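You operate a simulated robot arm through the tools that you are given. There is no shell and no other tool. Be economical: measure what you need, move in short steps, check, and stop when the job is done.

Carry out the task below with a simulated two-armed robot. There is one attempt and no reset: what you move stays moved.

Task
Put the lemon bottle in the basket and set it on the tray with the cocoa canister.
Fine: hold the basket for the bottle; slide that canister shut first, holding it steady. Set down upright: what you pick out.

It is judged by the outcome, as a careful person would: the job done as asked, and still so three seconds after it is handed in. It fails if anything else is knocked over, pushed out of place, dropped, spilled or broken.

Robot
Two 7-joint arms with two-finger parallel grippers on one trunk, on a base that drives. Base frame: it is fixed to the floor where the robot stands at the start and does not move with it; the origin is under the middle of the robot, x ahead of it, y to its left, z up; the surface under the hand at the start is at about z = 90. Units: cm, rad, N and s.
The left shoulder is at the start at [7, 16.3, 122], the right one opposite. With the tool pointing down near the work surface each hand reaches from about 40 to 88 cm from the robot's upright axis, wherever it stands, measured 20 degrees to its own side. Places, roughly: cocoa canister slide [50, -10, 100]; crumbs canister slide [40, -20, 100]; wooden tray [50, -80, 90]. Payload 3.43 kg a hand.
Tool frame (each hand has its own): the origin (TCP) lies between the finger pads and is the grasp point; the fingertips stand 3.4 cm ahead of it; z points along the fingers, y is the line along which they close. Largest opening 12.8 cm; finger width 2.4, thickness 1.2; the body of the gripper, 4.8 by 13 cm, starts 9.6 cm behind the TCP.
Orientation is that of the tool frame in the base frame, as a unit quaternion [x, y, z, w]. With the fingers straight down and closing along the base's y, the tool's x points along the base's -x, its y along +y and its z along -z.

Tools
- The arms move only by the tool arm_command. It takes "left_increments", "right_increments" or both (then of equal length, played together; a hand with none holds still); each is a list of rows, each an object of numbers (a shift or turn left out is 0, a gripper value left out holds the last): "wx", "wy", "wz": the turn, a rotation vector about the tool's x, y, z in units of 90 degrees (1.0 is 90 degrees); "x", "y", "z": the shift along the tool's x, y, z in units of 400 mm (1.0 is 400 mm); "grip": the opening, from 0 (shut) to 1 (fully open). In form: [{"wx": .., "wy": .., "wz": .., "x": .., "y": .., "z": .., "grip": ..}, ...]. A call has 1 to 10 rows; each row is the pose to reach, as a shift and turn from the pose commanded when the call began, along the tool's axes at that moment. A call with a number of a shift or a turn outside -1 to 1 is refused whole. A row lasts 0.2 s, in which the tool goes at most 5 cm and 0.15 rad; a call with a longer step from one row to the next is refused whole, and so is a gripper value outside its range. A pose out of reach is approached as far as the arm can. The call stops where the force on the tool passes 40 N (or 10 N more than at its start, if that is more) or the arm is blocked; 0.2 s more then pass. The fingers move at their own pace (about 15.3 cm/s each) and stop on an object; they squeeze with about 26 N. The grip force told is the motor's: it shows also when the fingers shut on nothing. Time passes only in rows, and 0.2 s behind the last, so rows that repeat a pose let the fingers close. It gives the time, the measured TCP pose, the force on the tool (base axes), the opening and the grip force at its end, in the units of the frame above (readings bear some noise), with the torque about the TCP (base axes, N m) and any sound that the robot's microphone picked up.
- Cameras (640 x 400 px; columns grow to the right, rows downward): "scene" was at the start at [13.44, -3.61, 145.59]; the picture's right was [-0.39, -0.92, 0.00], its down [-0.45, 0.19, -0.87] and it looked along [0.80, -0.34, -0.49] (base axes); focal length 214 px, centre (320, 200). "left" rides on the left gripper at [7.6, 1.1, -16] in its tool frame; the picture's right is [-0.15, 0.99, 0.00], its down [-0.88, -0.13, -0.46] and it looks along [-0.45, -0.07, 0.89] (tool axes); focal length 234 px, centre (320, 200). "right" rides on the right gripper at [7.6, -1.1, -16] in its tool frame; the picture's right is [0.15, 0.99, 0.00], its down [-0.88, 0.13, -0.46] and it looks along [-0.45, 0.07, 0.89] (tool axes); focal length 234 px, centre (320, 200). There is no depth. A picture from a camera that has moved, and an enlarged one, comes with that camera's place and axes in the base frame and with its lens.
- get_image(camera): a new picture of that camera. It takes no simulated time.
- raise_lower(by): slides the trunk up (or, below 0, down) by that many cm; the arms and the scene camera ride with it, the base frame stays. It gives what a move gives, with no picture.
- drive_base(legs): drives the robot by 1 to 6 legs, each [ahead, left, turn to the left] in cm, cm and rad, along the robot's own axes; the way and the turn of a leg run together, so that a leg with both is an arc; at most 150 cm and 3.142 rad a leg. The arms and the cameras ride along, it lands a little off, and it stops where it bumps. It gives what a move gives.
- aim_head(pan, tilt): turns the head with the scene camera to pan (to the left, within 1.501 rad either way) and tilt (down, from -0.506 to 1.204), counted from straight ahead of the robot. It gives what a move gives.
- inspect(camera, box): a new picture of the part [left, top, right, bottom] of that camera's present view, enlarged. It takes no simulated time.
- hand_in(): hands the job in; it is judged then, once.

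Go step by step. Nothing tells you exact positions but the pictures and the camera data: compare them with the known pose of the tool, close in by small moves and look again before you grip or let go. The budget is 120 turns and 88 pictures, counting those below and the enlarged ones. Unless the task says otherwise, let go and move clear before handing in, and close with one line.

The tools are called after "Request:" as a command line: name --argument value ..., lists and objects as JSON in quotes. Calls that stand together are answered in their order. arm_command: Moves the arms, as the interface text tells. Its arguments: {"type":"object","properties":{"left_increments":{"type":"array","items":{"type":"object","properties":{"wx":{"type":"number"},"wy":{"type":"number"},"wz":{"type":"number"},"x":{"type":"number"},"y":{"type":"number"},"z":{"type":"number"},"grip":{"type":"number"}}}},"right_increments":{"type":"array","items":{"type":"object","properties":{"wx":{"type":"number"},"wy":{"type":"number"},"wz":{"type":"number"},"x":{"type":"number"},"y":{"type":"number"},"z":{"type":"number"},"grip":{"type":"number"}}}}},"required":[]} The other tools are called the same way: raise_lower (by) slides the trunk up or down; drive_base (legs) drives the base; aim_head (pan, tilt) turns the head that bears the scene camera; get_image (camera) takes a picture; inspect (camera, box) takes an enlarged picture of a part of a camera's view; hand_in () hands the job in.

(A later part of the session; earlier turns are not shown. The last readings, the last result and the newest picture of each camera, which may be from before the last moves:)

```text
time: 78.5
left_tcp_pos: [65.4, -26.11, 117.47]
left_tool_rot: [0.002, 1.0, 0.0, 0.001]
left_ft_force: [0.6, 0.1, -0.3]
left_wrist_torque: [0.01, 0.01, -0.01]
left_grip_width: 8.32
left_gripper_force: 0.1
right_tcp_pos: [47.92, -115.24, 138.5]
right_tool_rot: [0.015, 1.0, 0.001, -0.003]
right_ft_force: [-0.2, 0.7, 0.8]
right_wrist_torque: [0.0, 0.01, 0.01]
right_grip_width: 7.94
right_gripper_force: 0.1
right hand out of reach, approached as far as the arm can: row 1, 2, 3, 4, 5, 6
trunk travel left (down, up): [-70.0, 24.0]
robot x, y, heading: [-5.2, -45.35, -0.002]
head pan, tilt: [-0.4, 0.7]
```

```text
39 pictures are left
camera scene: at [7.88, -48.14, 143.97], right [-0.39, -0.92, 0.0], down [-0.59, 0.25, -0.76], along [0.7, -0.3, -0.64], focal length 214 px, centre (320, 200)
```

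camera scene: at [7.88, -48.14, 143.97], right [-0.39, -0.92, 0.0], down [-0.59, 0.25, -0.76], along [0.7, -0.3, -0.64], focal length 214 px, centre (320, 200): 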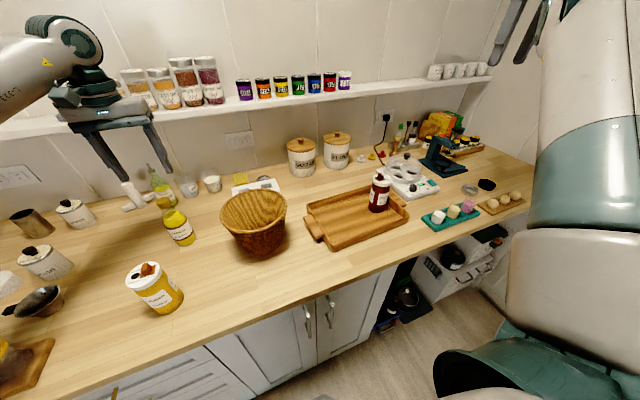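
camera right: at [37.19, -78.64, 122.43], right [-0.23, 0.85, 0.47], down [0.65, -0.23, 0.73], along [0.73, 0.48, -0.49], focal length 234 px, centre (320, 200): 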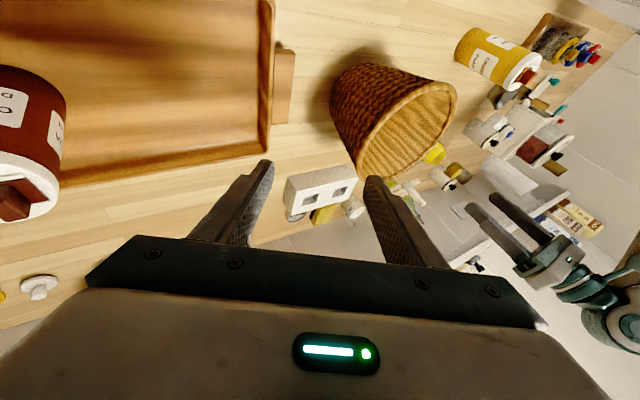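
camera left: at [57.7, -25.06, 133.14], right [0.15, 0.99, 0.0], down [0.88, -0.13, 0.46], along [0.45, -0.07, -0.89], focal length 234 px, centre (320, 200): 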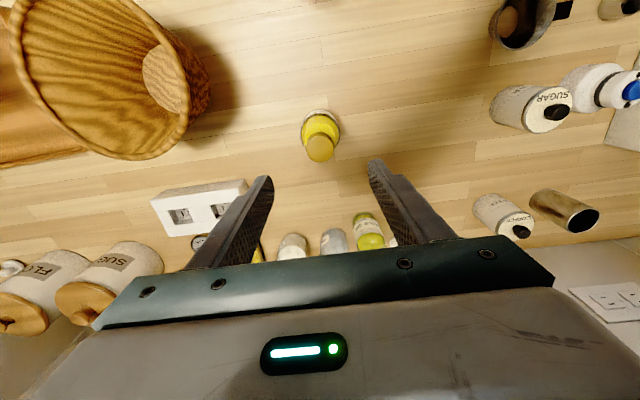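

The right arm's present elbow posture doesn't allow a vertical tool further in, but the 45° tilted posture worked well, and it can pinch the basket's right wall too. I'll go back to that tilt while moving inward.

Request:
arm_command --right_increments '[{"wx": -0.008, "wy": -0.061, "wz": -0.032, "x": -0.006, "y": 0.06, "z": 0.04}, {"wx": -0.017, "wy": -0.122, "wz": -0.063, "x": -0.012, "y": 0.12, "z": 0.08}, {"wx": -0.025, "wy": -0.184, "wz": -0.095, "x": -0.02, "y": 0.18, "z": 0.12}, {"wx": -0.033, "wy": -0.245, "wz": -0.127, "x": -0.025, "y": 0.25, "z": 0.17}, {"wx": -0.042, "wy": -0.306, "wz": -0.159, "x": -0.03, "y": 0.31, "z": 0.21}, {"wx": -0.05, "wy": -0.367, "wz": -0.19, "x": -0.038, "y": 0.375, "z": 0.25}, {"wx": -0.059, "wy": -0.43, "wz": -0.222, "x": -0.044, "y": 0.44, "z": 0.3}, {"wx": -0.067, "wy": -0.49, "wz": -0.254, "x": -0.05, "y": 0.5, "z": 0.34}, {"wx": -0.067, "wy": -0.49, "wz": -0.254, "x": -0.05, "y": 0.5, "z": 0.34}]'

```text
time: 80.5
left_tcp_pos: [65.22, -26.18, 117.34]
left_tool_rot: [0.001, 1.0, 0.0, 0.0]
left_ft_force: [0.6, 0.1, 0.7]
left_wrist_torque: [0.01, 0.04, 0.03]
left_grip_width: 8.31
left_gripper_force: 0.1
right_tcp_pos: [50.64, -95.49, 124.11]
right_tool_rot: [-0.179, 0.909, 0.048, 0.374]
right_ft_force: [-0.4, 0.4, 0.1]
right_wrist_torque: [0.02, 0.0, 0.03]
right_grip_width: 7.92
right_gripper_force: 0.1
right hand out of reach, approached as far as the arm can: row 1, 2, 3, 4, 5, 6, 7, 8, 9
trunk travel left (down, up): [-70.0, 24.0]
robot x, y, heading: [-5.06, -44.51, -0.0]
head pan, tilt: [-0.4, 0.7]
```

The tilt is restored. I'll bring the hand inward near the basket and enlarge the basket to measure its rim.

Request:
arm_command --right_increments '[{"x": -0.03, "y": 0.1, "z": 0.02}, {"x": -0.06, "y": 0.2, "z": 0.05}, {"x": -0.09, "y": 0.3, "z": 0.08}, {"x": -0.12, "y": 0.4, "z": 0.11}, {"x": -0.15, "y": 0.5, "z": 0.14}, {"x": -0.17, "y": 0.575, "z": 0.16}, {"x": -0.17, "y": 0.575, "z": 0.16}]'

Request:
inspect --camera "scene" --box '[200, 170, 310, 270]'

Request:
get_image --camera "right"

```text
time: 82.1
left_tcp_pos: [65.28, -26.33, 117.45]
left_tool_rot: [0.001, 1.0, 0.0, 0.002]
left_ft_force: [-0.9, -0.6, 0.3]
left_wrist_torque: [0.03, -0.02, 0.0]
left_grip_width: 8.32
left_gripper_force: 0.2
right_tcp_pos: [50.94, -71.03, 123.21]
right_tool_rot: [-0.178, 0.911, 0.047, 0.37]
right_ft_force: [0.2, 0.4, 0.8]
right_wrist_torque: [0.0, 0.03, 0.02]
right_grip_width: 7.96
right_gripper_force: 0.1
right hand out of reach, approached as far as the arm can: row 1, 2, 3, 4
trunk travel left (down, up): [-70.0, 24.0]
robot x, y, heading: [-5.24, -44.99, 0.001]
head pan, tilt: [-0.4, 0.7]
```

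```text
4.00 times, centred on (255, 220) of scene
camera zoom: at [7.75, -48.3, 143.98], right [-0.39, -0.92, 0.0], down [-0.59, 0.25, -0.76], along [0.71, -0.3, -0.64], focal length 858 px, centre (580, 120)
```

zoom: 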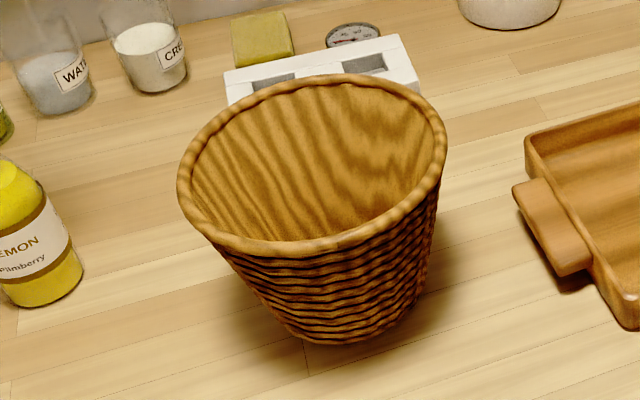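

```text
37 pictures are left
camera right: at [35.63, -77.74, 129.49], right [-0.45, 0.88, -0.15], down [0.24, 0.28, 0.93], along [0.86, 0.39, -0.33], focal length 234 px, centre (320, 200)
```

right: 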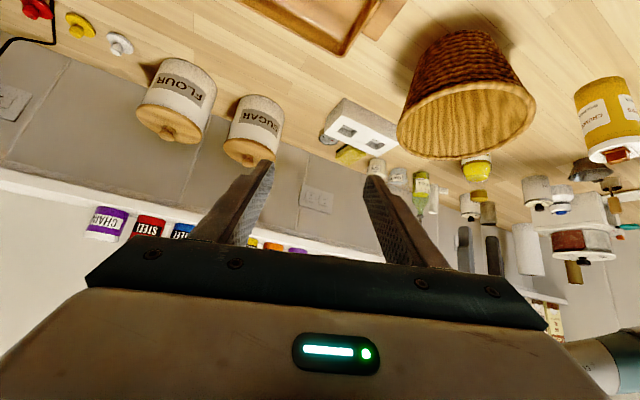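

The basket is centred at about [54.2, -48.3], rim z 105, rim radius 9. I'll twist the right hand a little to suit the sloping wall and take it to a pre-pinch point by the basket's right side.

Request:
arm_command --right_increments '[{"wz": 0.07, "x": 0.03, "y": 0.08, "z": 0.03}, {"wz": 0.14, "x": 0.06, "y": 0.16, "z": 0.06}, {"wz": 0.21, "x": 0.09, "y": 0.24, "z": 0.09}, {"wz": 0.267, "x": 0.12, "y": 0.322, "z": 0.114}, {"wz": 0.267, "x": 0.12, "y": 0.322, "z": 0.114}]'

Request:
get_image --camera "right"

```text
time: 83.3
left_tcp_pos: [65.24, -26.29, 117.42]
left_tool_rot: [0.001, 1.0, 0.0, 0.001]
left_ft_force: [-1.1, 0.1, 0.5]
left_wrist_torque: [0.03, 0.0, 0.0]
left_grip_width: 8.33
left_gripper_force: 0.0
right_tcp_pos: [46.21, -59.21, 116.17]
right_tool_rot: [0.015, 0.928, 0.124, 0.351]
right_ft_force: [0.1, -0.2, 0.1]
right_wrist_torque: [0.03, -0.01, -0.01]
right_grip_width: 7.93
right_gripper_force: 0.2
trunk travel left (down, up): [-70.0, 24.0]
robot x, y, heading: [-5.43, -44.58, 0.007]
head pan, tilt: [-0.4, 0.7]
```

```text
36 pictures are left
camera right: at [29.88, -63.07, 122.36], right [-0.17, 0.98, 0.14], down [0.35, -0.07, 0.93], along [0.92, 0.21, -0.33], focal length 234 px, centre (320, 200)
```

right: 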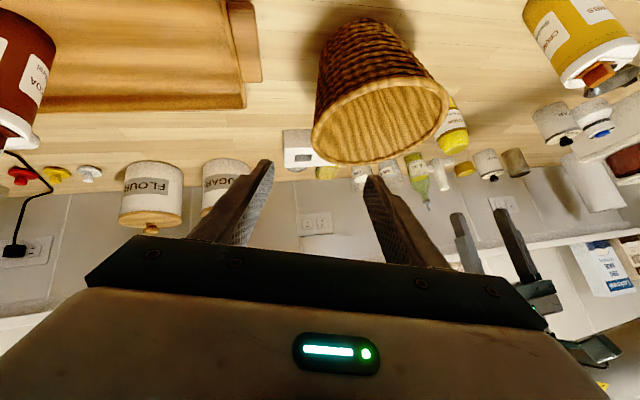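

Request:
arm_command --right_increments '[{"x": 0.03, "y": -0.015, "z": 0.06, "grip": 0.45}, {"x": 0.0595, "y": -0.027, "z": 0.13}, {"x": 0.0595, "y": -0.027, "z": 0.2}, {"x": 0.0595, "y": -0.027, "z": 0.26}, {"x": 0.0595, "y": -0.027, "z": 0.26}]'

Request:
get_image --camera "right"

Request:
inspect --camera "scene" --box '[200, 150, 330, 270]'

```text
time: 84.5
left_tcp_pos: [65.13, -26.14, 117.42]
left_tool_rot: [0.001, 1.0, 0.0, 0.001]
left_ft_force: [-0.6, 0.9, 0.3]
left_wrist_torque: [-0.03, -0.03, -0.02]
left_grip_width: 8.3
left_gripper_force: 0.0
right_tcp_pos: [51.35, -57.73, 106.87]
right_tool_rot: [0.016, 0.927, 0.122, 0.354]
right_ft_force: [0.0, -1.2, -0.2]
right_wrist_torque: [-0.01, -0.01, 0.01]
right_grip_width: 5.77
right_gripper_force: 0.1
trunk travel left (down, up): [-70.0, 24.0]
robot x, y, heading: [-4.74, -44.7, -0.002]
head pan, tilt: [-0.4, 0.7]
```

```text
35 pictures are left
camera right: at [35.02, -61.59, 113.03], right [-0.17, 0.98, 0.14], down [0.35, -0.07, 0.93], along [0.92, 0.21, -0.33], focal length 234 px, centre (320, 200)
```

right: 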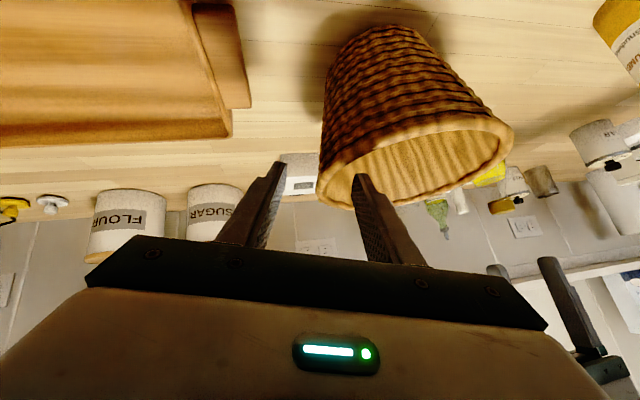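

```text
3.33 times, centred on (265, 210) of scene
camera zoom: at [7.67, -48.14, 143.99], right [-0.39, -0.92, 0.0], down [-0.59, 0.25, -0.77], along [0.71, -0.3, -0.64], focal length 715 px, centre (503, 167)
```

zoom: 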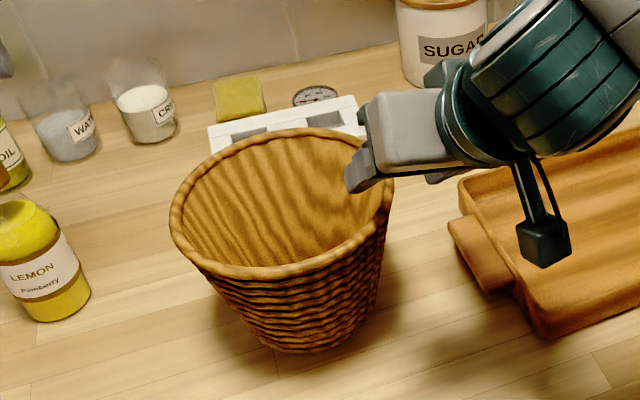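

The fingers straddle the wall, inner one above the inside. I'll advance 4 cm and pinch.

Request:
arm_command --right_increments '[{"z": 0.05}, {"z": 0.1}, {"z": 0.1}]'

Request:
get_image --camera "right"

```text
time: 85.3
left_tcp_pos: [65.31, -26.13, 117.36]
left_tool_rot: [0.001, 1.0, 0.0, 0.001]
left_ft_force: [-0.4, -0.1, -1.3]
left_wrist_torque: [0.04, 0.0, 0.0]
left_grip_width: 8.32
left_gripper_force: 0.0
right_tcp_pos: [53.98, -56.88, 103.93]
right_tool_rot: [0.014, 0.927, 0.123, 0.354]
right_ft_force: [-0.7, -1.0, -0.2]
right_wrist_torque: [0.02, 0.0, -0.01]
right_grip_width: 5.77
right_gripper_force: 0.1
trunk travel left (down, up): [-70.0, 24.0]
robot x, y, heading: [-4.96, -44.59, 0.003]
head pan, tilt: [-0.4, 0.7]
```

```text
33 pictures are left
camera right: at [37.71, -60.7, 110.13], right [-0.17, 0.98, 0.14], down [0.35, -0.07, 0.93], along [0.92, 0.21, -0.33], focal length 234 px, centre (320, 200)
```

right: 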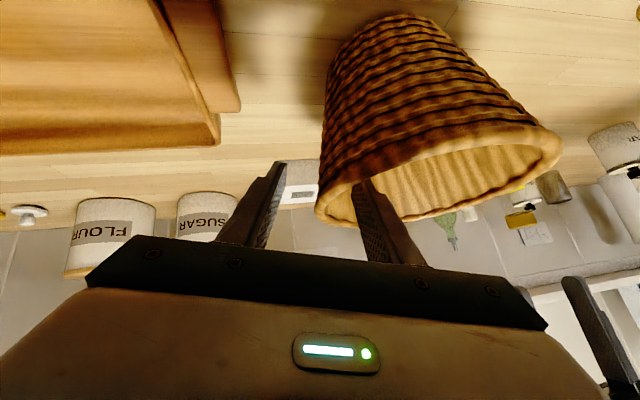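

Request:
arm_command --right_increments '[{"grip": 0.3}, {"grip": 0.15}, {"grip": 0.0}, {"grip": 0.0}, {"grip": 0.0}]' --left_increments '[{"x": 0.0175, "z": 0.05}, {"x": 0.0175, "z": 0.12}, {"x": 0.0175, "z": 0.19}, {"x": 0.0175, "z": 0.19}, {"x": 0.0175, "z": 0.19}]'

Request:
get_image --camera "left"

Request:
inspect --camera "scene" --box '[80, 100, 340, 270]'

```text
time: 86.5
left_tcp_pos: [64.58, -26.05, 109.78]
left_tool_rot: [0.001, 1.0, 0.0, 0.001]
left_ft_force: [-0.5, 0.2, -0.4]
left_wrist_torque: [0.0, -0.02, 0.02]
left_grip_width: 8.36
left_gripper_force: 0.0
right_tcp_pos: [54.14, -56.83, 103.96]
right_tool_rot: [0.015, 0.927, 0.123, 0.353]
right_ft_force: [0.3, 1.2, 2.4]
right_wrist_torque: [0.28, 0.07, -0.04]
right_grip_width: 1.12
right_gripper_force: 26.3
trunk travel left (down, up): [-70.0, 24.0]
robot x, y, heading: [-5.23, -44.79, 0.002]
head pan, tilt: [-0.4, 0.7]
```

```text
32 pictures are left
camera left: at [56.94, -25.03, 125.61], right [0.15, 0.99, 0.0], down [0.88, -0.13, 0.46], along [0.45, -0.07, -0.89], focal length 234 px, centre (320, 200)
```

left: 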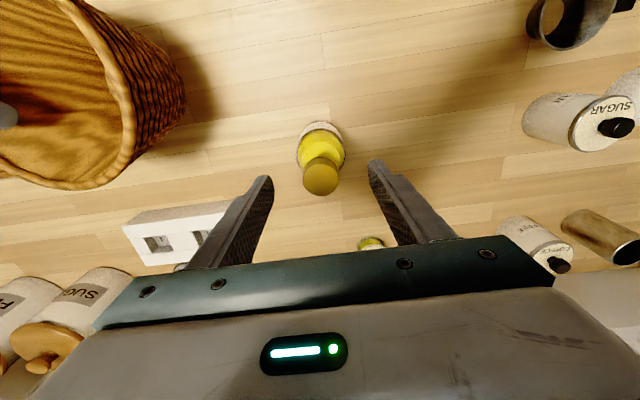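

```text
2.35 times, centred on (210, 185) of scene
camera zoom: at [7.74, -48.11, 143.99], right [-0.39, -0.92, 0.0], down [-0.59, 0.25, -0.77], along [0.71, -0.3, -0.64], focal length 505 px, centre (579, 235)
```

zoom: 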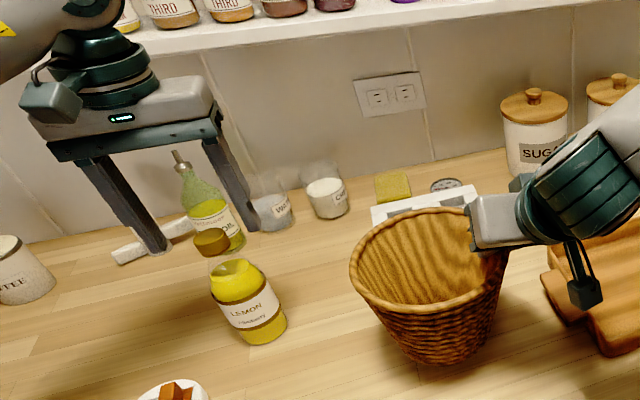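

The basket is pinched (wall 1.1 cm). The left hand is centred over the bottle, so I'll lower it to the cap and close.

Request:
arm_command --left_increments '[{"z": 0.05, "x": 0.003, "grip": 0.5}, {"z": 0.105, "x": 0.003}, {"z": 0.105, "x": 0.003}, {"z": 0.105, "x": 0.003, "grip": 0.3}, {"z": 0.105, "x": 0.003, "grip": 0.0}, {"z": 0.105, "x": 0.003, "grip": 0.0}, {"z": 0.105, "x": 0.003, "grip": 0.0}]'

Request:
inspect --camera "scene" --box '[110, 140, 270, 260]'

```text
time: 88.1
left_tcp_pos: [64.29, -26.12, 105.52]
left_tool_rot: [0.001, 1.0, -0.001, 0.001]
left_ft_force: [-0.2, 1.3, 0.2]
left_wrist_torque: [0.02, -0.05, 0.01]
left_grip_width: 3.77
left_gripper_force: 26.4
right_tcp_pos: [54.07, -56.87, 103.99]
right_tool_rot: [0.015, 0.927, 0.123, 0.353]
right_ft_force: [-0.5, 0.9, 7.7]
right_wrist_torque: [0.35, 0.11, -0.01]
right_grip_width: 1.11
right_gripper_force: 26.3
trunk travel left (down, up): [-70.0, 24.0]
robot x, y, heading: [-5.21, -44.58, -0.001]
head pan, tilt: [-0.4, 0.7]
```

```text
3.33 times, centred on (190, 200) of scene
camera zoom: at [7.71, -48.11, 143.99], right [-0.39, -0.92, 0.0], down [-0.59, 0.25, -0.77], along [0.71, -0.3, -0.64], focal length 715 px, centre (753, 200)
```

zoom: 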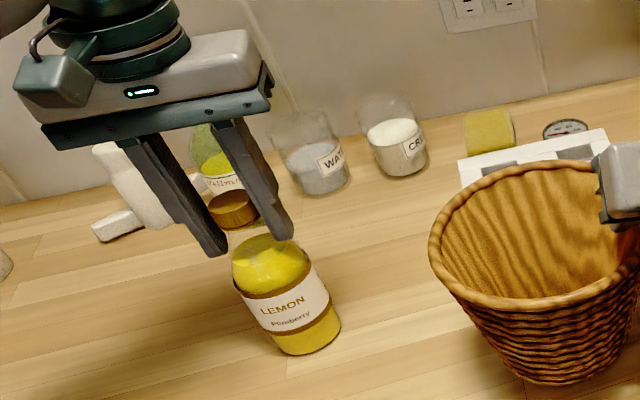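

The cap is gripped. I'll lift the bottle straight up, then carry it over the basket.

Request:
arm_command --left_increments '[{"z": -0.02}, {"z": -0.08}, {"z": -0.16}, {"z": -0.25}, {"z": -0.34}, {"z": -0.43}, {"z": -0.5}, {"z": -0.5}]'

Request:
inspect --camera "scene" --box '[80, 80, 340, 270]'

```text
time: 89.9
left_tcp_pos: [64.41, -25.97, 125.67]
left_tool_rot: [0.001, 1.0, 0.0, 0.001]
left_ft_force: [-0.7, -0.2, -3.2]
left_wrist_torque: [-0.02, 0.02, 0.01]
left_grip_width: 3.11
left_gripper_force: 25.5
right_tcp_pos: [53.97, -56.98, 103.85]
right_tool_rot: [0.014, 0.927, 0.124, 0.353]
right_ft_force: [-0.6, -1.2, 10.0]
right_wrist_torque: [0.24, 0.23, 0.04]
right_grip_width: 1.11
right_gripper_force: 26.1
trunk travel left (down, up): [-70.0, 24.0]
robot x, y, heading: [-5.5, -44.74, 0.002]
head pan, tilt: [-0.4, 0.7]
```

```text
2.11 times, centred on (210, 175) of scene
camera zoom: at [7.71, -48.1, 143.99], right [-0.39, -0.92, 0.0], down [-0.59, 0.25, -0.77], along [0.71, -0.3, -0.64], focal length 452 px, centre (552, 253)
```

zoom: 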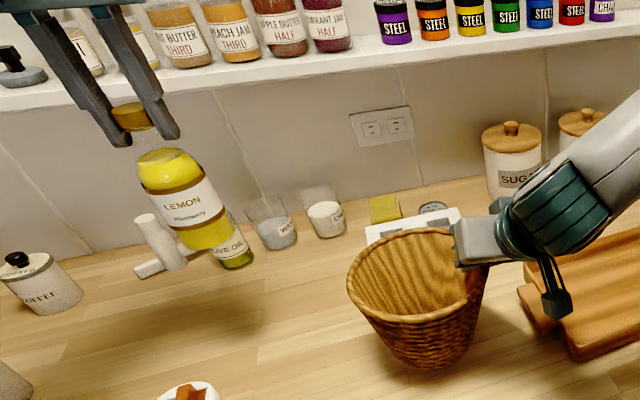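

Request:
arm_command --left_increments '[{"x": 0.03, "y": -0.07, "z": -0.02}, {"x": 0.07, "y": -0.15, "z": -0.03}, {"x": 0.11, "y": -0.23, "z": -0.03}, {"x": 0.15, "y": -0.32, "z": -0.03}, {"x": 0.19, "y": -0.41, "z": -0.03}, {"x": 0.23, "y": -0.5, "z": -0.03}, {"x": 0.25, "y": -0.5475, "z": -0.03}, {"x": 0.25, "y": -0.5475, "z": -0.03}]'

Request:
get_image --camera "left"

Request:
inspect --camera "scene" --box '[160, 80, 340, 270]'

```text
time: 91.7
left_tcp_pos: [54.38, -47.99, 126.86]
left_tool_rot: [0.002, 1.0, 0.001, 0.0]
left_ft_force: [-0.2, -0.1, -3.1]
left_wrist_torque: [0.01, 0.03, 0.01]
left_grip_width: 3.1
left_gripper_force: 26.0
right_tcp_pos: [53.86, -56.85, 103.93]
right_tool_rot: [0.015, 0.927, 0.123, 0.354]
right_ft_force: [-0.2, 0.7, 9.5]
right_wrist_torque: [0.24, 0.22, 0.0]
right_grip_width: 1.15
right_gripper_force: 26.0
trunk travel left (down, up): [-70.0, 24.0]
robot x, y, heading: [-4.87, -44.69, 0.005]
head pan, tilt: [-0.4, 0.7]
```

```text
28 pictures are left
camera left: at [46.7, -46.86, 142.66], right [0.15, 0.99, 0.0], down [0.88, -0.13, 0.46], along [0.45, -0.07, -0.89], focal length 234 px, centre (320, 200)
```

left: 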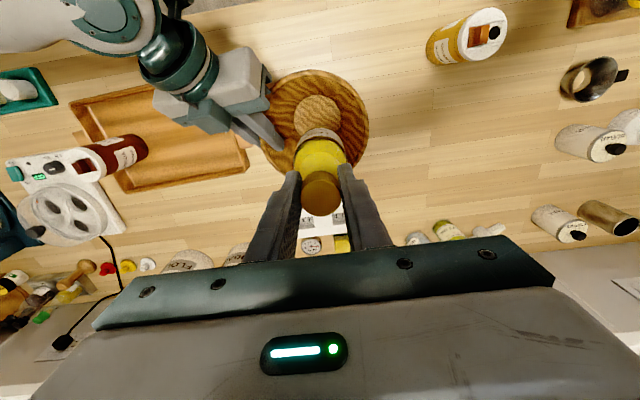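

```text
2.11 times, centred on (250, 175) of scene
camera zoom: at [7.7, -48.1, 143.99], right [-0.39, -0.92, 0.0], down [-0.59, 0.25, -0.77], along [0.71, -0.3, -0.64], focal length 452 px, centre (467, 253)
```

zoom: 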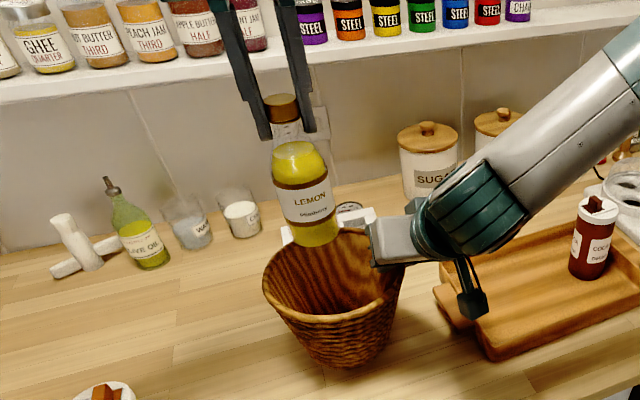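

The bottle hangs over the basket. I'll enlarge the left view to centre it on the basket's bottom.

Request:
inspect --camera "left" --box '[240, 50, 400, 220]'

```text
2.35 times, centred on (320, 135) of left
camera zoom: at [46.7, -46.86, 142.66], right [0.15, 0.99, 0.0], down [0.88, -0.13, 0.46], along [0.45, -0.07, -0.89], focal length 551 px, centre (320, 353)
```

zoom: 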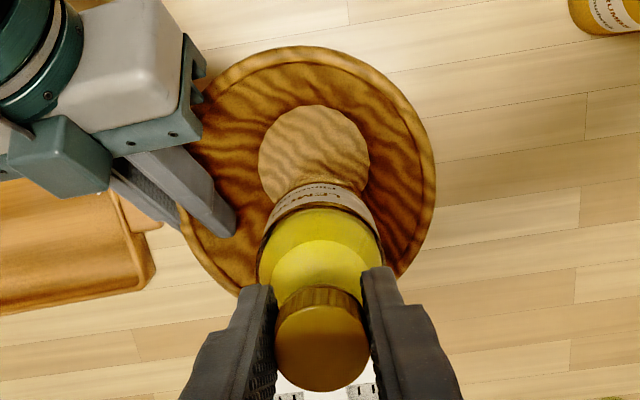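

Request:
arm_command --left_increments '[{"x": 0.025, "y": -0.007}, {"x": 0.025, "y": -0.007, "z": 0.08}, {"x": 0.025, "y": -0.007, "z": 0.16}, {"x": 0.025, "y": -0.007, "z": 0.24}, {"x": 0.025, "y": -0.007, "z": 0.32}, {"x": 0.025, "y": -0.007, "z": 0.375}, {"x": 0.025, "y": -0.007, "z": 0.375}]'

Request:
inspect --camera "scene" --box '[180, 120, 320, 270]'

```text
time: 93.3
left_tcp_pos: [53.43, -48.17, 111.76]
left_tool_rot: [0.0, 1.0, 0.0, 0.0]
left_ft_force: [-0.3, -0.5, -2.8]
left_wrist_torque: [-0.01, 0.02, 0.03]
left_grip_width: 3.12
left_gripper_force: 26.0
right_tcp_pos: [53.88, -56.84, 103.89]
right_tool_rot: [0.014, 0.927, 0.123, 0.353]
right_ft_force: [-0.6, 0.0, 9.2]
right_wrist_torque: [0.27, 0.31, 0.02]
right_grip_width: 1.11
right_gripper_force: 25.6
trunk travel left (down, up): [-70.0, 24.0]
robot x, y, heading: [-5.3, -44.78, 0.003]
head pan, tilt: [-0.4, 0.7]
```

```text
2.67 times, centred on (250, 195) of scene
camera zoom: at [7.7, -48.14, 143.99], right [-0.39, -0.92, 0.0], down [-0.59, 0.25, -0.77], along [0.71, -0.3, -0.64], focal length 572 px, centre (507, 213)
```

zoom: 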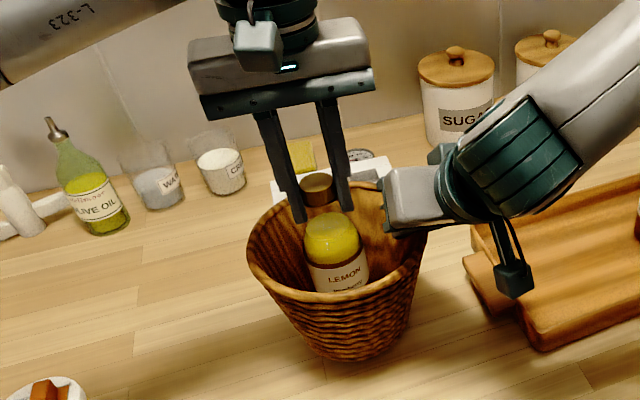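

Request:
arm_command --left_increments '[{"z": 0.03}, {"z": 0.06}, {"z": 0.08}, {"z": 0.08}]'

Request:
arm_command --left_increments '[{"z": 0.005}, {"z": 0.01}, {"z": 0.01}]'

Request:
arm_command --left_increments '[{"z": 0.005}, {"z": 0.01}, {"z": 0.01}]'

```text
time: 94.3
left_tcp_pos: [53.33, -48.27, 108.62]
left_tool_rot: [0.001, 1.0, 0.0, 0.001]
left_ft_force: [0.5, -0.8, -3.3]
left_wrist_torque: [0.02, 0.01, 0.01]
left_grip_width: 3.1
left_gripper_force: 26.2
right_tcp_pos: [53.91, -56.95, 103.93]
right_tool_rot: [0.015, 0.927, 0.122, 0.354]
right_ft_force: [-1.3, 0.8, 9.1]
right_wrist_torque: [0.26, 0.22, 0.01]
right_grip_width: 1.13
right_gripper_force: 26.1
trunk travel left (down, up): [-70.0, 24.0]
robot x, y, heading: [-5.37, -44.46, -0.001]
head pan, tilt: [-0.4, 0.7]
```

```text
time: 95.1
left_tcp_pos: [53.36, -48.32, 108.14]
left_tool_rot: [0.001, 1.0, 0.0, 0.001]
left_ft_force: [-0.8, 0.6, -3.4]
left_wrist_torque: [-0.02, 0.0, 0.03]
left_grip_width: 3.11
left_gripper_force: 26.3
right_tcp_pos: [53.94, -56.98, 103.84]
right_tool_rot: [0.015, 0.927, 0.123, 0.354]
right_ft_force: [-0.4, 0.1, 8.7]
right_wrist_torque: [0.29, 0.23, -0.02]
right_grip_width: 1.09
right_gripper_force: 25.9
trunk travel left (down, up): [-70.0, 24.0]
robot x, y, heading: [-5.47, -45.0, 0.003]
head pan, tilt: [-0.4, 0.7]
```

```text
time: 95.9
left_tcp_pos: [53.47, -48.23, 107.84]
left_tool_rot: [0.002, 1.0, 0.0, 0.001]
left_ft_force: [-0.4, -0.2, -3.9]
left_wrist_torque: [-0.01, 0.01, 0.03]
left_grip_width: 3.1
left_gripper_force: 25.8
right_tcp_pos: [53.93, -56.73, 103.84]
right_tool_rot: [0.016, 0.927, 0.123, 0.354]
right_ft_force: [-0.1, 0.2, 8.5]
right_wrist_torque: [0.25, 0.17, 0.01]
right_grip_width: 1.11
right_gripper_force: 25.7
trunk travel left (down, up): [-70.0, 24.0]
robot x, y, heading: [-5.05, -44.69, -0.0]
head pan, tilt: [-0.4, 0.7]
```

Request:
arm_command --left_increments '[{"z": 0.005}, {"z": 0.01}, {"z": 0.01}]'

Request:
arm_command --left_increments '[{"z": 0.005}, {"z": 0.01}, {"z": 0.01}]'

Request:
inspect --camera "scene" --box '[180, 120, 320, 270]'

```text
time: 96.7
left_tcp_pos: [53.52, -48.29, 107.3]
left_tool_rot: [0.001, 1.0, 0.0, 0.001]
left_ft_force: [-1.3, -0.9, -1.3]
left_wrist_torque: [0.0, 0.09, 0.01]
left_grip_width: 3.08
left_gripper_force: 25.7
right_tcp_pos: [54.04, -56.91, 103.88]
right_tool_rot: [0.014, 0.927, 0.123, 0.354]
right_ft_force: [0.0, 0.8, 7.6]
right_wrist_torque: [0.15, 0.07, -0.1]
right_grip_width: 1.09
right_gripper_force: 25.1
trunk travel left (down, up): [-70.0, 24.0]
robot x, y, heading: [-4.96, -45.03, 0.001]
head pan, tilt: [-0.4, 0.7]
```

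```text
time: 97.5
left_tcp_pos: [53.36, -48.05, 107.26]
left_tool_rot: [0.001, 1.0, -0.002, 0.003]
left_ft_force: [-3.4, -5.2, 31.4]
left_wrist_torque: [-0.21, 0.14, -0.01]
left_grip_width: 3.12
left_gripper_force: 26.1
right_tcp_pos: [53.83, -56.76, 104.0]
right_tool_rot: [0.013, 0.927, 0.122, 0.354]
right_ft_force: [10.6, 14.3, -3.0]
right_wrist_torque: [-0.56, -0.4, -0.76]
right_grip_width: 1.14
right_gripper_force: 26.2
trunk travel left (down, up): [-70.0, 24.0]
robot x, y, heading: [-4.73, -45.07, 0.003]
head pan, tilt: [-0.4, 0.7]
```

```text
2.67 times, centred on (250, 195) of scene
camera zoom: at [7.6, -47.96, 144.03], right [-0.39, -0.92, 0.0], down [-0.59, 0.25, -0.77], along [0.71, -0.3, -0.64], focal length 572 px, centre (507, 213)
```

zoom: 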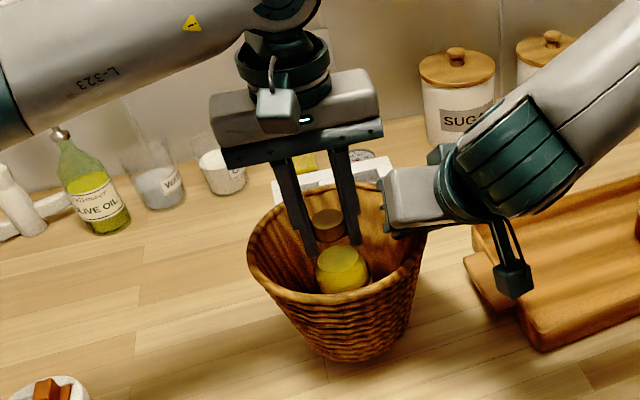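

The bottle stands on the basket floor. I'll relax a touch, open and lift the left hand away.

Request:
arm_command --left_increments '[{"z": -0.006}, {"z": -0.006, "grip": 0.35}, {"z": -0.006, "grip": 0.45}, {"z": -0.006, "grip": 0.45}, {"z": -0.08}, {"z": -0.18}, {"z": -0.28}, {"z": -0.34}, {"z": -0.34}]'

Request:
get_image --camera "left"

```text
time: 99.5
left_tcp_pos: [53.38, -48.18, 120.56]
left_tool_rot: [0.001, 1.0, 0.001, 0.0]
left_ft_force: [-0.8, -0.5, 0.1]
left_wrist_torque: [-0.03, -0.01, -0.01]
left_grip_width: 5.77
left_gripper_force: 0.1
right_tcp_pos: [53.93, -56.87, 103.91]
right_tool_rot: [0.015, 0.927, 0.123, 0.354]
right_ft_force: [-1.6, -0.3, 8.4]
right_wrist_torque: [0.12, 0.43, 0.07]
right_grip_width: 1.11
right_gripper_force: 26.2
trunk travel left (down, up): [-70.0, 24.0]
robot x, y, heading: [-5.27, -44.95, -0.0]
head pan, tilt: [-0.4, 0.7]
```

```text
23 pictures are left
camera left: at [45.65, -47.05, 136.38], right [0.15, 0.99, 0.0], down [0.88, -0.13, 0.46], along [0.45, -0.07, -0.89], focal length 234 px, centre (320, 200)
```

left: 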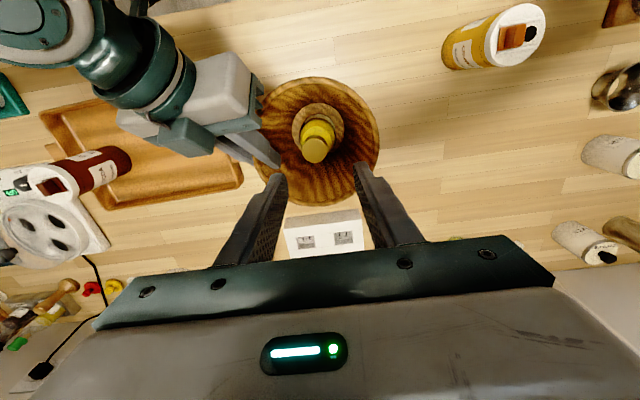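

The bottle stands upright in the basket, which the right hand is still holding. I'll bring the left hand to the basket's opposite (+y) rim, tilted 14° to suit the wall, so that both hands carry it.

Request:
arm_command --left_increments '[{"y": 0.07, "wx": 0.08, "grip": 0.3}, {"y": 0.14, "wx": 0.155}, {"y": 0.1975, "z": 0.07, "wx": 0.155}, {"y": 0.1975, "z": 0.15, "wx": 0.155}, {"y": 0.1975, "z": 0.215, "wx": 0.155}, {"y": 0.1975, "z": 0.215, "wx": 0.155}]'

Request:
get_image --camera "left"

Request:
inspect --camera "scene" --box '[180, 120, 320, 270]'

```text
time: 100.9
left_tcp_pos: [53.26, -40.25, 111.9]
left_tool_rot: [0.0, 0.992, -0.123, 0.001]
left_ft_force: [-0.7, 0.5, -0.1]
left_wrist_torque: [-0.04, -0.01, -0.03]
left_grip_width: 3.84
left_gripper_force: 0.0
right_tcp_pos: [53.95, -56.9, 103.96]
right_tool_rot: [0.015, 0.927, 0.123, 0.353]
right_ft_force: [0.7, -0.3, 9.9]
right_wrist_torque: [0.17, 0.23, -0.01]
right_grip_width: 1.12
right_gripper_force: 26.4
trunk travel left (down, up): [-70.0, 24.0]
robot x, y, heading: [-5.38, -45.03, -0.002]
head pan, tilt: [-0.4, 0.7]
```

```text
22 pictures are left
camera left: at [45.73, -35.42, 127.07], right [0.15, 0.96, -0.24], down [0.88, -0.02, 0.48], along [0.45, -0.28, -0.85], focal length 234 px, centre (320, 200)
```

left: 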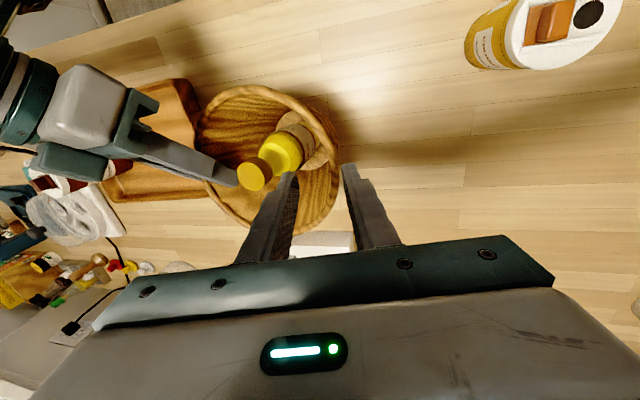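

```text
2.67 times, centred on (250, 195) of scene
camera zoom: at [7.69, -48.13, 143.99], right [-0.39, -0.92, 0.0], down [-0.59, 0.25, -0.77], along [0.71, -0.3, -0.64], focal length 572 px, centre (507, 213)
```

zoom: 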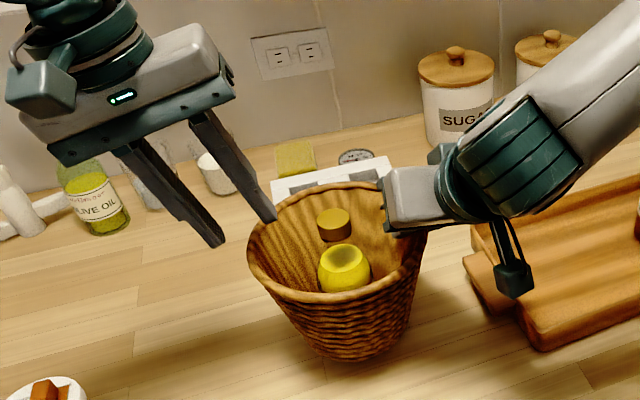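

Request:
arm_command --left_increments '[{"y": 0.02, "z": 0.04, "x": -0.002}, {"y": 0.0325, "z": 0.09, "x": -0.002}, {"y": 0.0325, "z": 0.15, "x": -0.002}, {"y": 0.0325, "z": 0.2, "x": -0.002}, {"y": 0.0325, "z": 0.2, "x": -0.002}]'

Request:
get_image --camera "left"

```text
time: 102.1
left_tcp_pos: [53.48, -41.05, 103.94]
left_tool_rot: [0.0, 0.993, -0.122, 0.001]
left_ft_force: [-0.2, -1.0, 0.3]
left_wrist_torque: [0.03, 0.0, 0.01]
left_grip_width: 3.85
left_gripper_force: 0.1
right_tcp_pos: [53.97, -56.88, 103.9]
right_tool_rot: [0.015, 0.927, 0.123, 0.353]
right_ft_force: [0.8, 0.2, 9.7]
right_wrist_torque: [0.14, 0.16, -0.05]
right_grip_width: 1.11
right_gripper_force: 26.4
trunk travel left (down, up): [-70.0, 24.0]
robot x, y, heading: [-5.12, -45.01, -0.002]
head pan, tilt: [-0.4, 0.7]
```

```text
20 pictures are left
camera left: at [45.89, -36.07, 119.05], right [0.15, 0.96, -0.24], down [0.88, -0.02, 0.48], along [0.45, -0.28, -0.85], focal length 234 px, centre (320, 200)
```

left: 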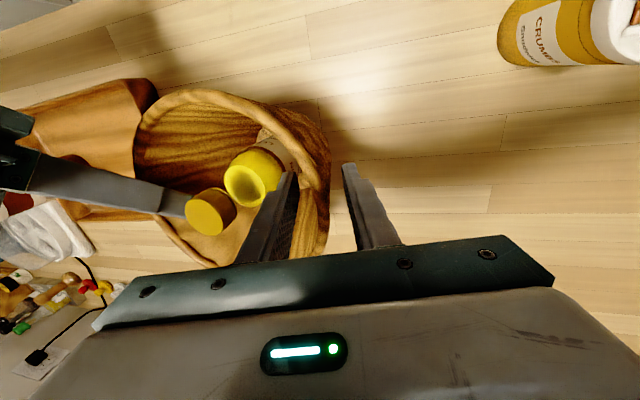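

The wall is between the left fingers. I'll close, then lift the basket 9 cm with both hands together.

Request:
arm_command --left_increments '[{"grip": 0.15}, {"grip": 0.0}, {"grip": 0.0}, {"grip": 0.0}]'

Request:
arm_command --left_increments '[{"y": -0.006, "z": -0.024}, {"y": -0.018, "z": -0.073}, {"y": -0.03, "z": -0.121}, {"y": -0.042, "z": -0.17}, {"y": -0.0545, "z": -0.218}, {"y": -0.0545, "z": -0.218}]' --right_increments '[{"x": -0.016, "y": 0.006, "z": -0.018}, {"x": -0.049, "y": 0.018, "z": -0.054}, {"x": -0.081, "y": 0.03, "z": -0.09}, {"x": -0.114, "y": 0.042, "z": -0.126}, {"x": -0.146, "y": 0.054, "z": -0.1625}, {"x": -0.146, "y": 0.054, "z": -0.1625}]'

Request:
get_image --camera "scene"

```text
time: 103.1
left_tcp_pos: [53.5, -41.01, 103.92]
left_tool_rot: [0.001, 0.992, -0.123, 0.002]
left_ft_force: [1.4, -18.1, -2.7]
left_wrist_torque: [0.89, 0.15, 0.53]
left_grip_width: 1.1
left_gripper_force: 26.1
right_tcp_pos: [53.9, -56.81, 103.93]
right_tool_rot: [0.014, 0.927, 0.124, 0.353]
right_ft_force: [-1.1, 17.6, 12.1]
right_wrist_torque: [-0.09, 0.05, -0.44]
right_grip_width: 1.12
right_gripper_force: 26.4
trunk travel left (down, up): [-70.0, 24.0]
robot x, y, heading: [-5.08, -44.83, -0.001]
head pan, tilt: [-0.4, 0.7]
```

```text
time: 104.5
left_tcp_pos: [53.71, -41.06, 112.87]
left_tool_rot: [0.0, 0.993, -0.121, 0.0]
left_ft_force: [6.2, -19.0, -9.4]
left_wrist_torque: [0.95, -0.45, 0.61]
left_grip_width: 1.1
left_gripper_force: 25.8
right_tcp_pos: [54.05, -56.84, 112.77]
right_tool_rot: [0.014, 0.928, 0.123, 0.352]
right_ft_force: [-6.0, 18.8, 5.6]
right_wrist_torque: [0.17, 0.44, 0.23]
right_grip_width: 1.11
right_gripper_force: 26.1
trunk travel left (down, up): [-70.0, 24.0]
robot x, y, heading: [-5.16, -44.87, 0.003]
head pan, tilt: [-0.4, 0.7]
```

```text
19 pictures are left
camera scene: at [7.92, -48.14, 143.96], right [-0.39, -0.92, 0.0], down [-0.59, 0.25, -0.76], along [0.7, -0.3, -0.65], focal length 214 px, centre (320, 200)
```

scene: 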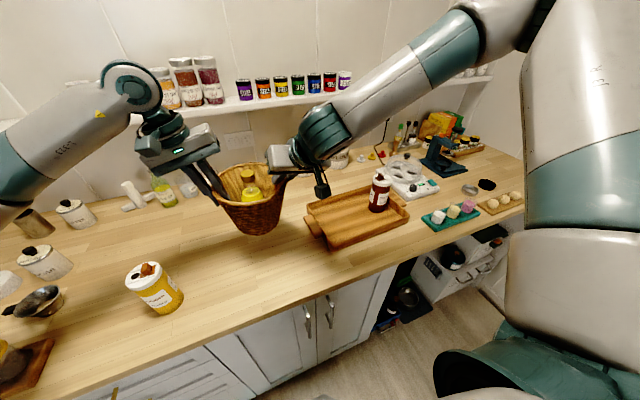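

The basket is up with the bottle upright. I'll relax the sideways tension a little and drive about 25 cm to the right so that the basket comes over the tray.

Request:
arm_command --left_increments '[{"y": -0.003, "z": 0.001}, {"y": -0.006, "z": 0.0015}]'

Request:
drive_base --legs '[[0, -25.3, 0]]'

Request:
get_image --camera "scene"

```text
time: 105.1
left_tcp_pos: [53.69, -41.28, 112.92]
left_tool_rot: [0.0, 0.993, -0.12, 0.0]
left_ft_force: [6.1, -5.8, -10.1]
left_wrist_torque: [1.08, -0.14, 0.5]
left_grip_width: 1.08
left_gripper_force: 25.8
right_tcp_pos: [54.07, -56.82, 112.74]
right_tool_rot: [0.016, 0.928, 0.121, 0.353]
right_ft_force: [-6.3, 5.3, 6.3]
right_wrist_torque: [0.22, 0.22, 0.39]
right_grip_width: 1.12
right_gripper_force: 26.3
trunk travel left (down, up): [-70.0, 24.0]
robot x, y, heading: [-5.01, -44.6, 0.003]
head pan, tilt: [-0.4, 0.7]
```

```text
time: 106.9
left_tcp_pos: [53.61, -66.51, 112.86]
left_tool_rot: [0.0, 0.993, -0.12, 0.0]
left_ft_force: [3.4, 19.6, -11.0]
left_wrist_torque: [1.35, 0.17, 0.34]
left_grip_width: 1.08
left_gripper_force: 25.9
right_tcp_pos: [54.14, -82.11, 112.78]
right_tool_rot: [0.014, 0.928, 0.123, 0.352]
right_ft_force: [-3.7, -20.6, 6.3]
right_wrist_torque: [-0.01, -0.15, 0.18]
right_grip_width: 1.12
right_gripper_force: 25.6
trunk travel left (down, up): [-70.0, 24.0]
robot x, y, heading: [-5.24, -70.24, 0.001]
head pan, tilt: [-0.4, 0.7]
```

```text
18 pictures are left
camera scene: at [7.9, -73.41, 143.97], right [-0.39, -0.92, 0.0], down [-0.59, 0.25, -0.76], along [0.71, -0.3, -0.64], focal length 214 px, centre (320, 200)
```

scene: 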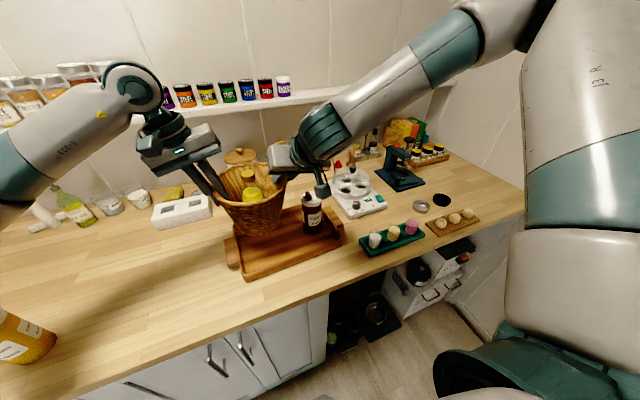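

Request:
inspect --camera "scene" --box '[200, 140, 360, 290]'

Request:
get_image --camera "left"

```text
2.67 times, centred on (280, 215) of scene
camera zoom: at [7.9, -73.41, 143.97], right [-0.39, -0.92, 0.0], down [-0.59, 0.25, -0.76], along [0.71, -0.3, -0.64], focal length 572 px, centre (427, 160)
```

zoom: 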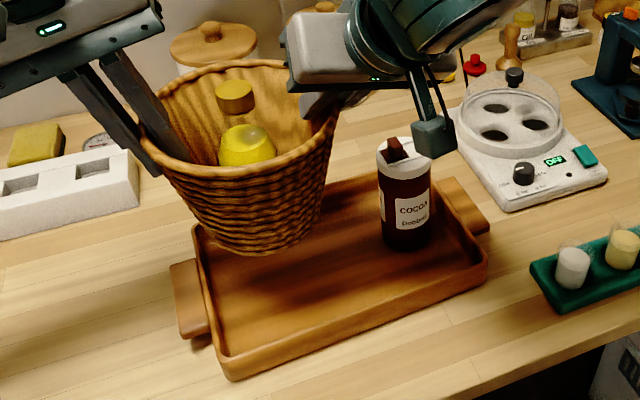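

```text
16 pictures are left
camera left: at [46.05, -61.58, 127.93], right [0.15, 0.96, -0.24], down [0.88, -0.02, 0.47], along [0.45, -0.28, -0.85], focal length 234 px, centre (320, 200)
```

left: 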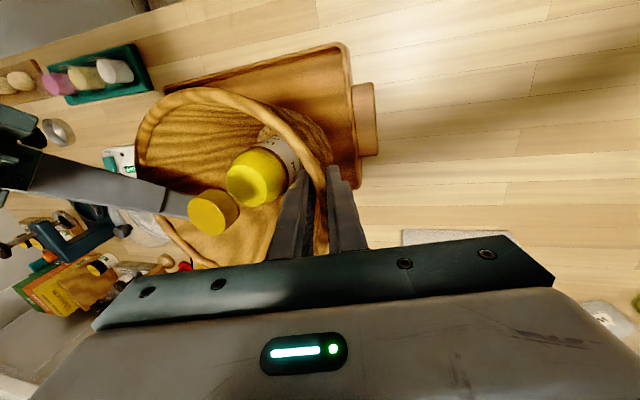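

The basket is over the left part of the tray, clear of the canister. I'll shift it 0.8 cm further in and lower it with both hands.

Request:
arm_command --left_increments '[{"y": 0.002, "z": 0.022}, {"y": 0.007, "z": 0.055}, {"y": 0.013, "z": 0.09}, {"y": 0.018, "z": 0.12}, {"y": 0.024, "z": 0.155}, {"y": 0.029, "z": 0.1834}, {"y": 0.029, "z": 0.1834}]' --right_increments '[{"x": 0.014, "y": -0.008, "z": 0.0155}, {"x": 0.035, "y": -0.019, "z": 0.0385}, {"x": 0.058, "y": -0.0315, "z": 0.063}, {"x": 0.077, "y": -0.042, "z": 0.0845}, {"x": 0.099, "y": -0.054, "z": 0.109}, {"x": 0.1176, "y": -0.064, "z": 0.129}, {"x": 0.1176, "y": -0.064, "z": 0.129}]'

Request:
inspect --camera "scene" --box '[200, 140, 360, 290]'

```text
time: 108.5
left_tcp_pos: [53.56, -67.1, 105.52]
left_tool_rot: [0.0, 0.993, -0.121, 0.001]
left_ft_force: [3.1, -13.0, -9.8]
left_wrist_torque: [0.95, 0.41, 0.48]
left_grip_width: 1.07
left_gripper_force: 25.6
right_tcp_pos: [54.07, -82.91, 105.4]
right_tool_rot: [0.014, 0.927, 0.123, 0.353]
right_ft_force: [-3.4, 12.7, 6.3]
right_wrist_torque: [0.19, -0.35, 0.04]
right_grip_width: 1.11
right_gripper_force: 26.0
trunk travel left (down, up): [-70.0, 24.0]
robot x, y, heading: [-4.99, -70.19, 0.005]
head pan, tilt: [-0.4, 0.7]
```

```text
2.67 times, centred on (280, 215) of scene
camera zoom: at [7.86, -73.47, 143.98], right [-0.39, -0.92, 0.0], down [-0.59, 0.25, -0.76], along [0.71, -0.3, -0.64], focal length 572 px, centre (427, 160)
```

zoom: 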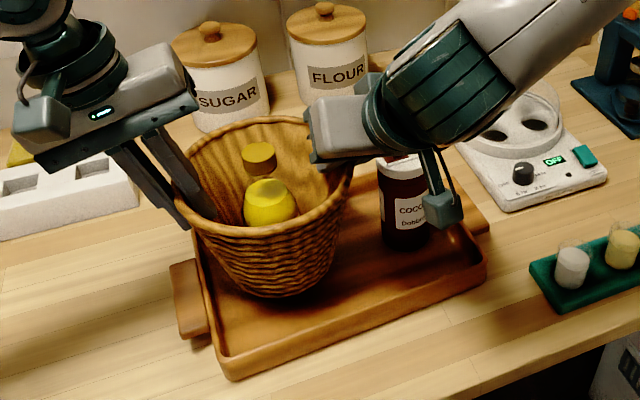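

Request:
arm_command --left_increments '[{"y": 0.0012, "z": 0.005}, {"y": 0.0024, "z": 0.0097}, {"y": 0.0024, "z": 0.0097}]' --right_increments '[{"x": 0.0033, "y": -0.0012, "z": 0.0036}, {"x": 0.0065, "y": -0.0024, "z": 0.0072}, {"x": 0.0065, "y": -0.0024, "z": 0.0072}]'

Request:
arm_command --left_increments '[{"y": 0.0012, "z": 0.005}, {"y": 0.0024, "z": 0.0097}, {"y": 0.0024, "z": 0.0097}]' --right_increments '[{"x": 0.0033, "y": -0.0012, "z": 0.0036}, {"x": 0.0065, "y": -0.0024, "z": 0.0072}, {"x": 0.0065, "y": -0.0024, "z": 0.0072}]'

```text
time: 109.3
left_tcp_pos: [53.82, -67.29, 105.03]
left_tool_rot: [0.0, 0.993, -0.121, 0.0]
left_ft_force: [4.7, -20.8, -8.2]
left_wrist_torque: [0.85, 0.04, 0.51]
left_grip_width: 1.07
left_gripper_force: 26.2
right_tcp_pos: [54.18, -83.04, 104.98]
right_tool_rot: [0.014, 0.927, 0.123, 0.353]
right_ft_force: [-4.0, 20.5, 3.8]
right_wrist_torque: [0.1, -0.03, 0.07]
right_grip_width: 1.11
right_gripper_force: 25.8
trunk travel left (down, up): [-70.0, 24.0]
robot x, y, heading: [-4.79, -70.5, 0.001]
head pan, tilt: [-0.4, 0.7]
```

```text
time: 110.1
left_tcp_pos: [53.7, -67.22, 104.69]
left_tool_rot: [0.0, 0.993, -0.122, 0.001]
left_ft_force: [6.5, -27.6, -8.2]
left_wrist_torque: [0.77, -0.02, 0.6]
left_grip_width: 1.06
left_gripper_force: 25.9
right_tcp_pos: [54.13, -82.93, 104.69]
right_tool_rot: [0.015, 0.927, 0.123, 0.353]
right_ft_force: [-5.9, 27.5, 3.4]
right_wrist_torque: [0.02, 0.01, 0.25]
right_grip_width: 1.1
right_gripper_force: 25.5
trunk travel left (down, up): [-70.0, 24.0]
robot x, y, heading: [-5.25, -69.63, 0.001]
head pan, tilt: [-0.4, 0.7]
```

Request:
arm_command --left_increments '[{"y": -0.0073, "z": 0.0018}, {"y": -0.006, "z": 0.0065}, {"y": -0.005, "z": 0.0115}, {"y": -0.005, "z": 0.0115}]' --right_increments '[{"x": 0}, {"x": 0.0033, "y": -0.0012, "z": 0.0036}, {"x": 0.0065, "y": -0.0024, "z": 0.0072}, {"x": 0.0065, "y": -0.0024, "z": 0.0072}]'

Request:
inspect --camera "scene" --box '[210, 160, 350, 290]'

```text
time: 111.1
left_tcp_pos: [53.58, -67.21, 104.55]
left_tool_rot: [-0.002, 0.993, -0.121, 0.003]
left_ft_force: [13.2, -3.0, 10.5]
left_wrist_torque: [0.97, 0.13, 0.5]
left_grip_width: 1.03
left_gripper_force: 26.1
right_tcp_pos: [54.1, -82.94, 104.64]
right_tool_rot: [0.016, 0.926, 0.121, 0.356]
right_ft_force: [-4.1, 8.4, 26.7]
right_wrist_torque: [0.01, 0.07, 0.75]
right_grip_width: 1.14
right_gripper_force: 25.3
trunk travel left (down, up): [-70.0, 24.0]
robot x, y, heading: [-5.16, -70.29, 0.004]
head pan, tilt: [-0.4, 0.7]
```

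```text
3.08 times, centred on (280, 225) of scene
camera zoom: at [7.61, -73.32, 144.05], right [-0.39, -0.92, 0.0], down [-0.59, 0.25, -0.77], along [0.71, -0.3, -0.64], focal length 660 px, centre (443, 123)
```

zoom: 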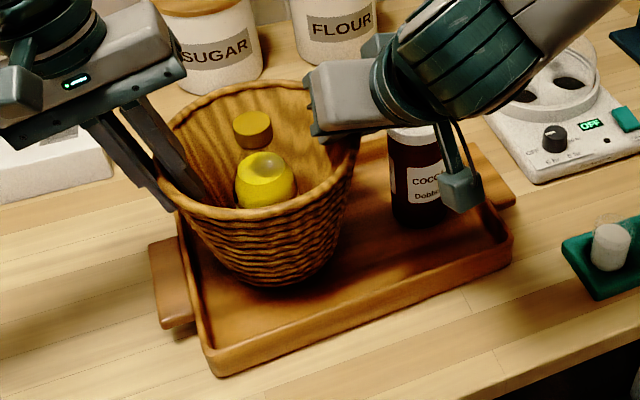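

It rests on the tray floor. I'll relieve the pressure, open the right hand while the left still steadies the basket, and take the right hand up and back, away from the canister.

Request:
arm_command --left_increments '[{"y": -0.0015, "z": -0.006}, {"y": -0.0015, "z": -0.006}, {"y": -0.0015, "z": -0.006}, {"y": -0.0015, "z": -0.006}]' --right_increments '[{"x": -0.004, "y": 0.0015, "z": -0.0045}, {"x": -0.004, "y": 0.0015, "z": -0.0045, "grip": 0.18}, {"x": -0.004, "y": 0.0015, "z": -0.0045, "grip": 0.27}, {"x": -0.004, "y": 0.0015, "z": -0.0045, "grip": 0.27}]'

Request:
get_image --camera "right"

```text
time: 112.1
left_tcp_pos: [53.66, -67.53, 104.51]
left_tool_rot: [0.0, 0.993, -0.121, -0.001]
left_ft_force: [0.5, -0.3, -4.0]
left_wrist_torque: [0.36, -0.05, -0.01]
left_grip_width: 0.68
left_gripper_force: 25.6
right_tcp_pos: [54.11, -83.1, 104.34]
right_tool_rot: [0.015, 0.928, 0.123, 0.352]
right_ft_force: [0.0, 0.0, -0.5]
right_wrist_torque: [0.01, -0.04, 0.0]
right_grip_width: 3.47
right_gripper_force: 0.0
trunk travel left (down, up): [-70.0, 24.0]
robot x, y, heading: [-5.31, -70.08, 0.007]
head pan, tilt: [-0.4, 0.7]
```

```text
13 pictures are left
camera right: at [37.87, -86.88, 110.69], right [-0.17, 0.98, 0.14], down [0.35, -0.07, 0.93], along [0.92, 0.2, -0.33], focal length 234 px, centre (320, 200)
```

right: 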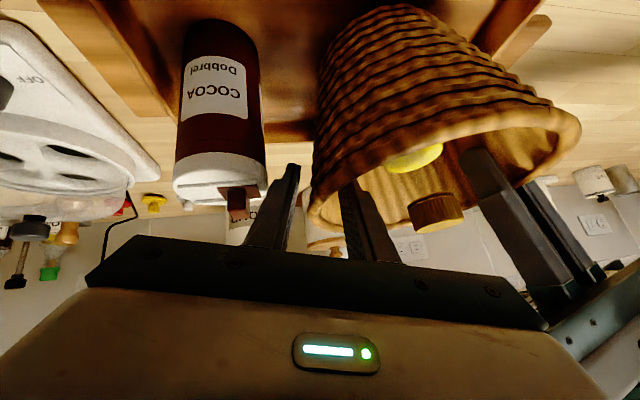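

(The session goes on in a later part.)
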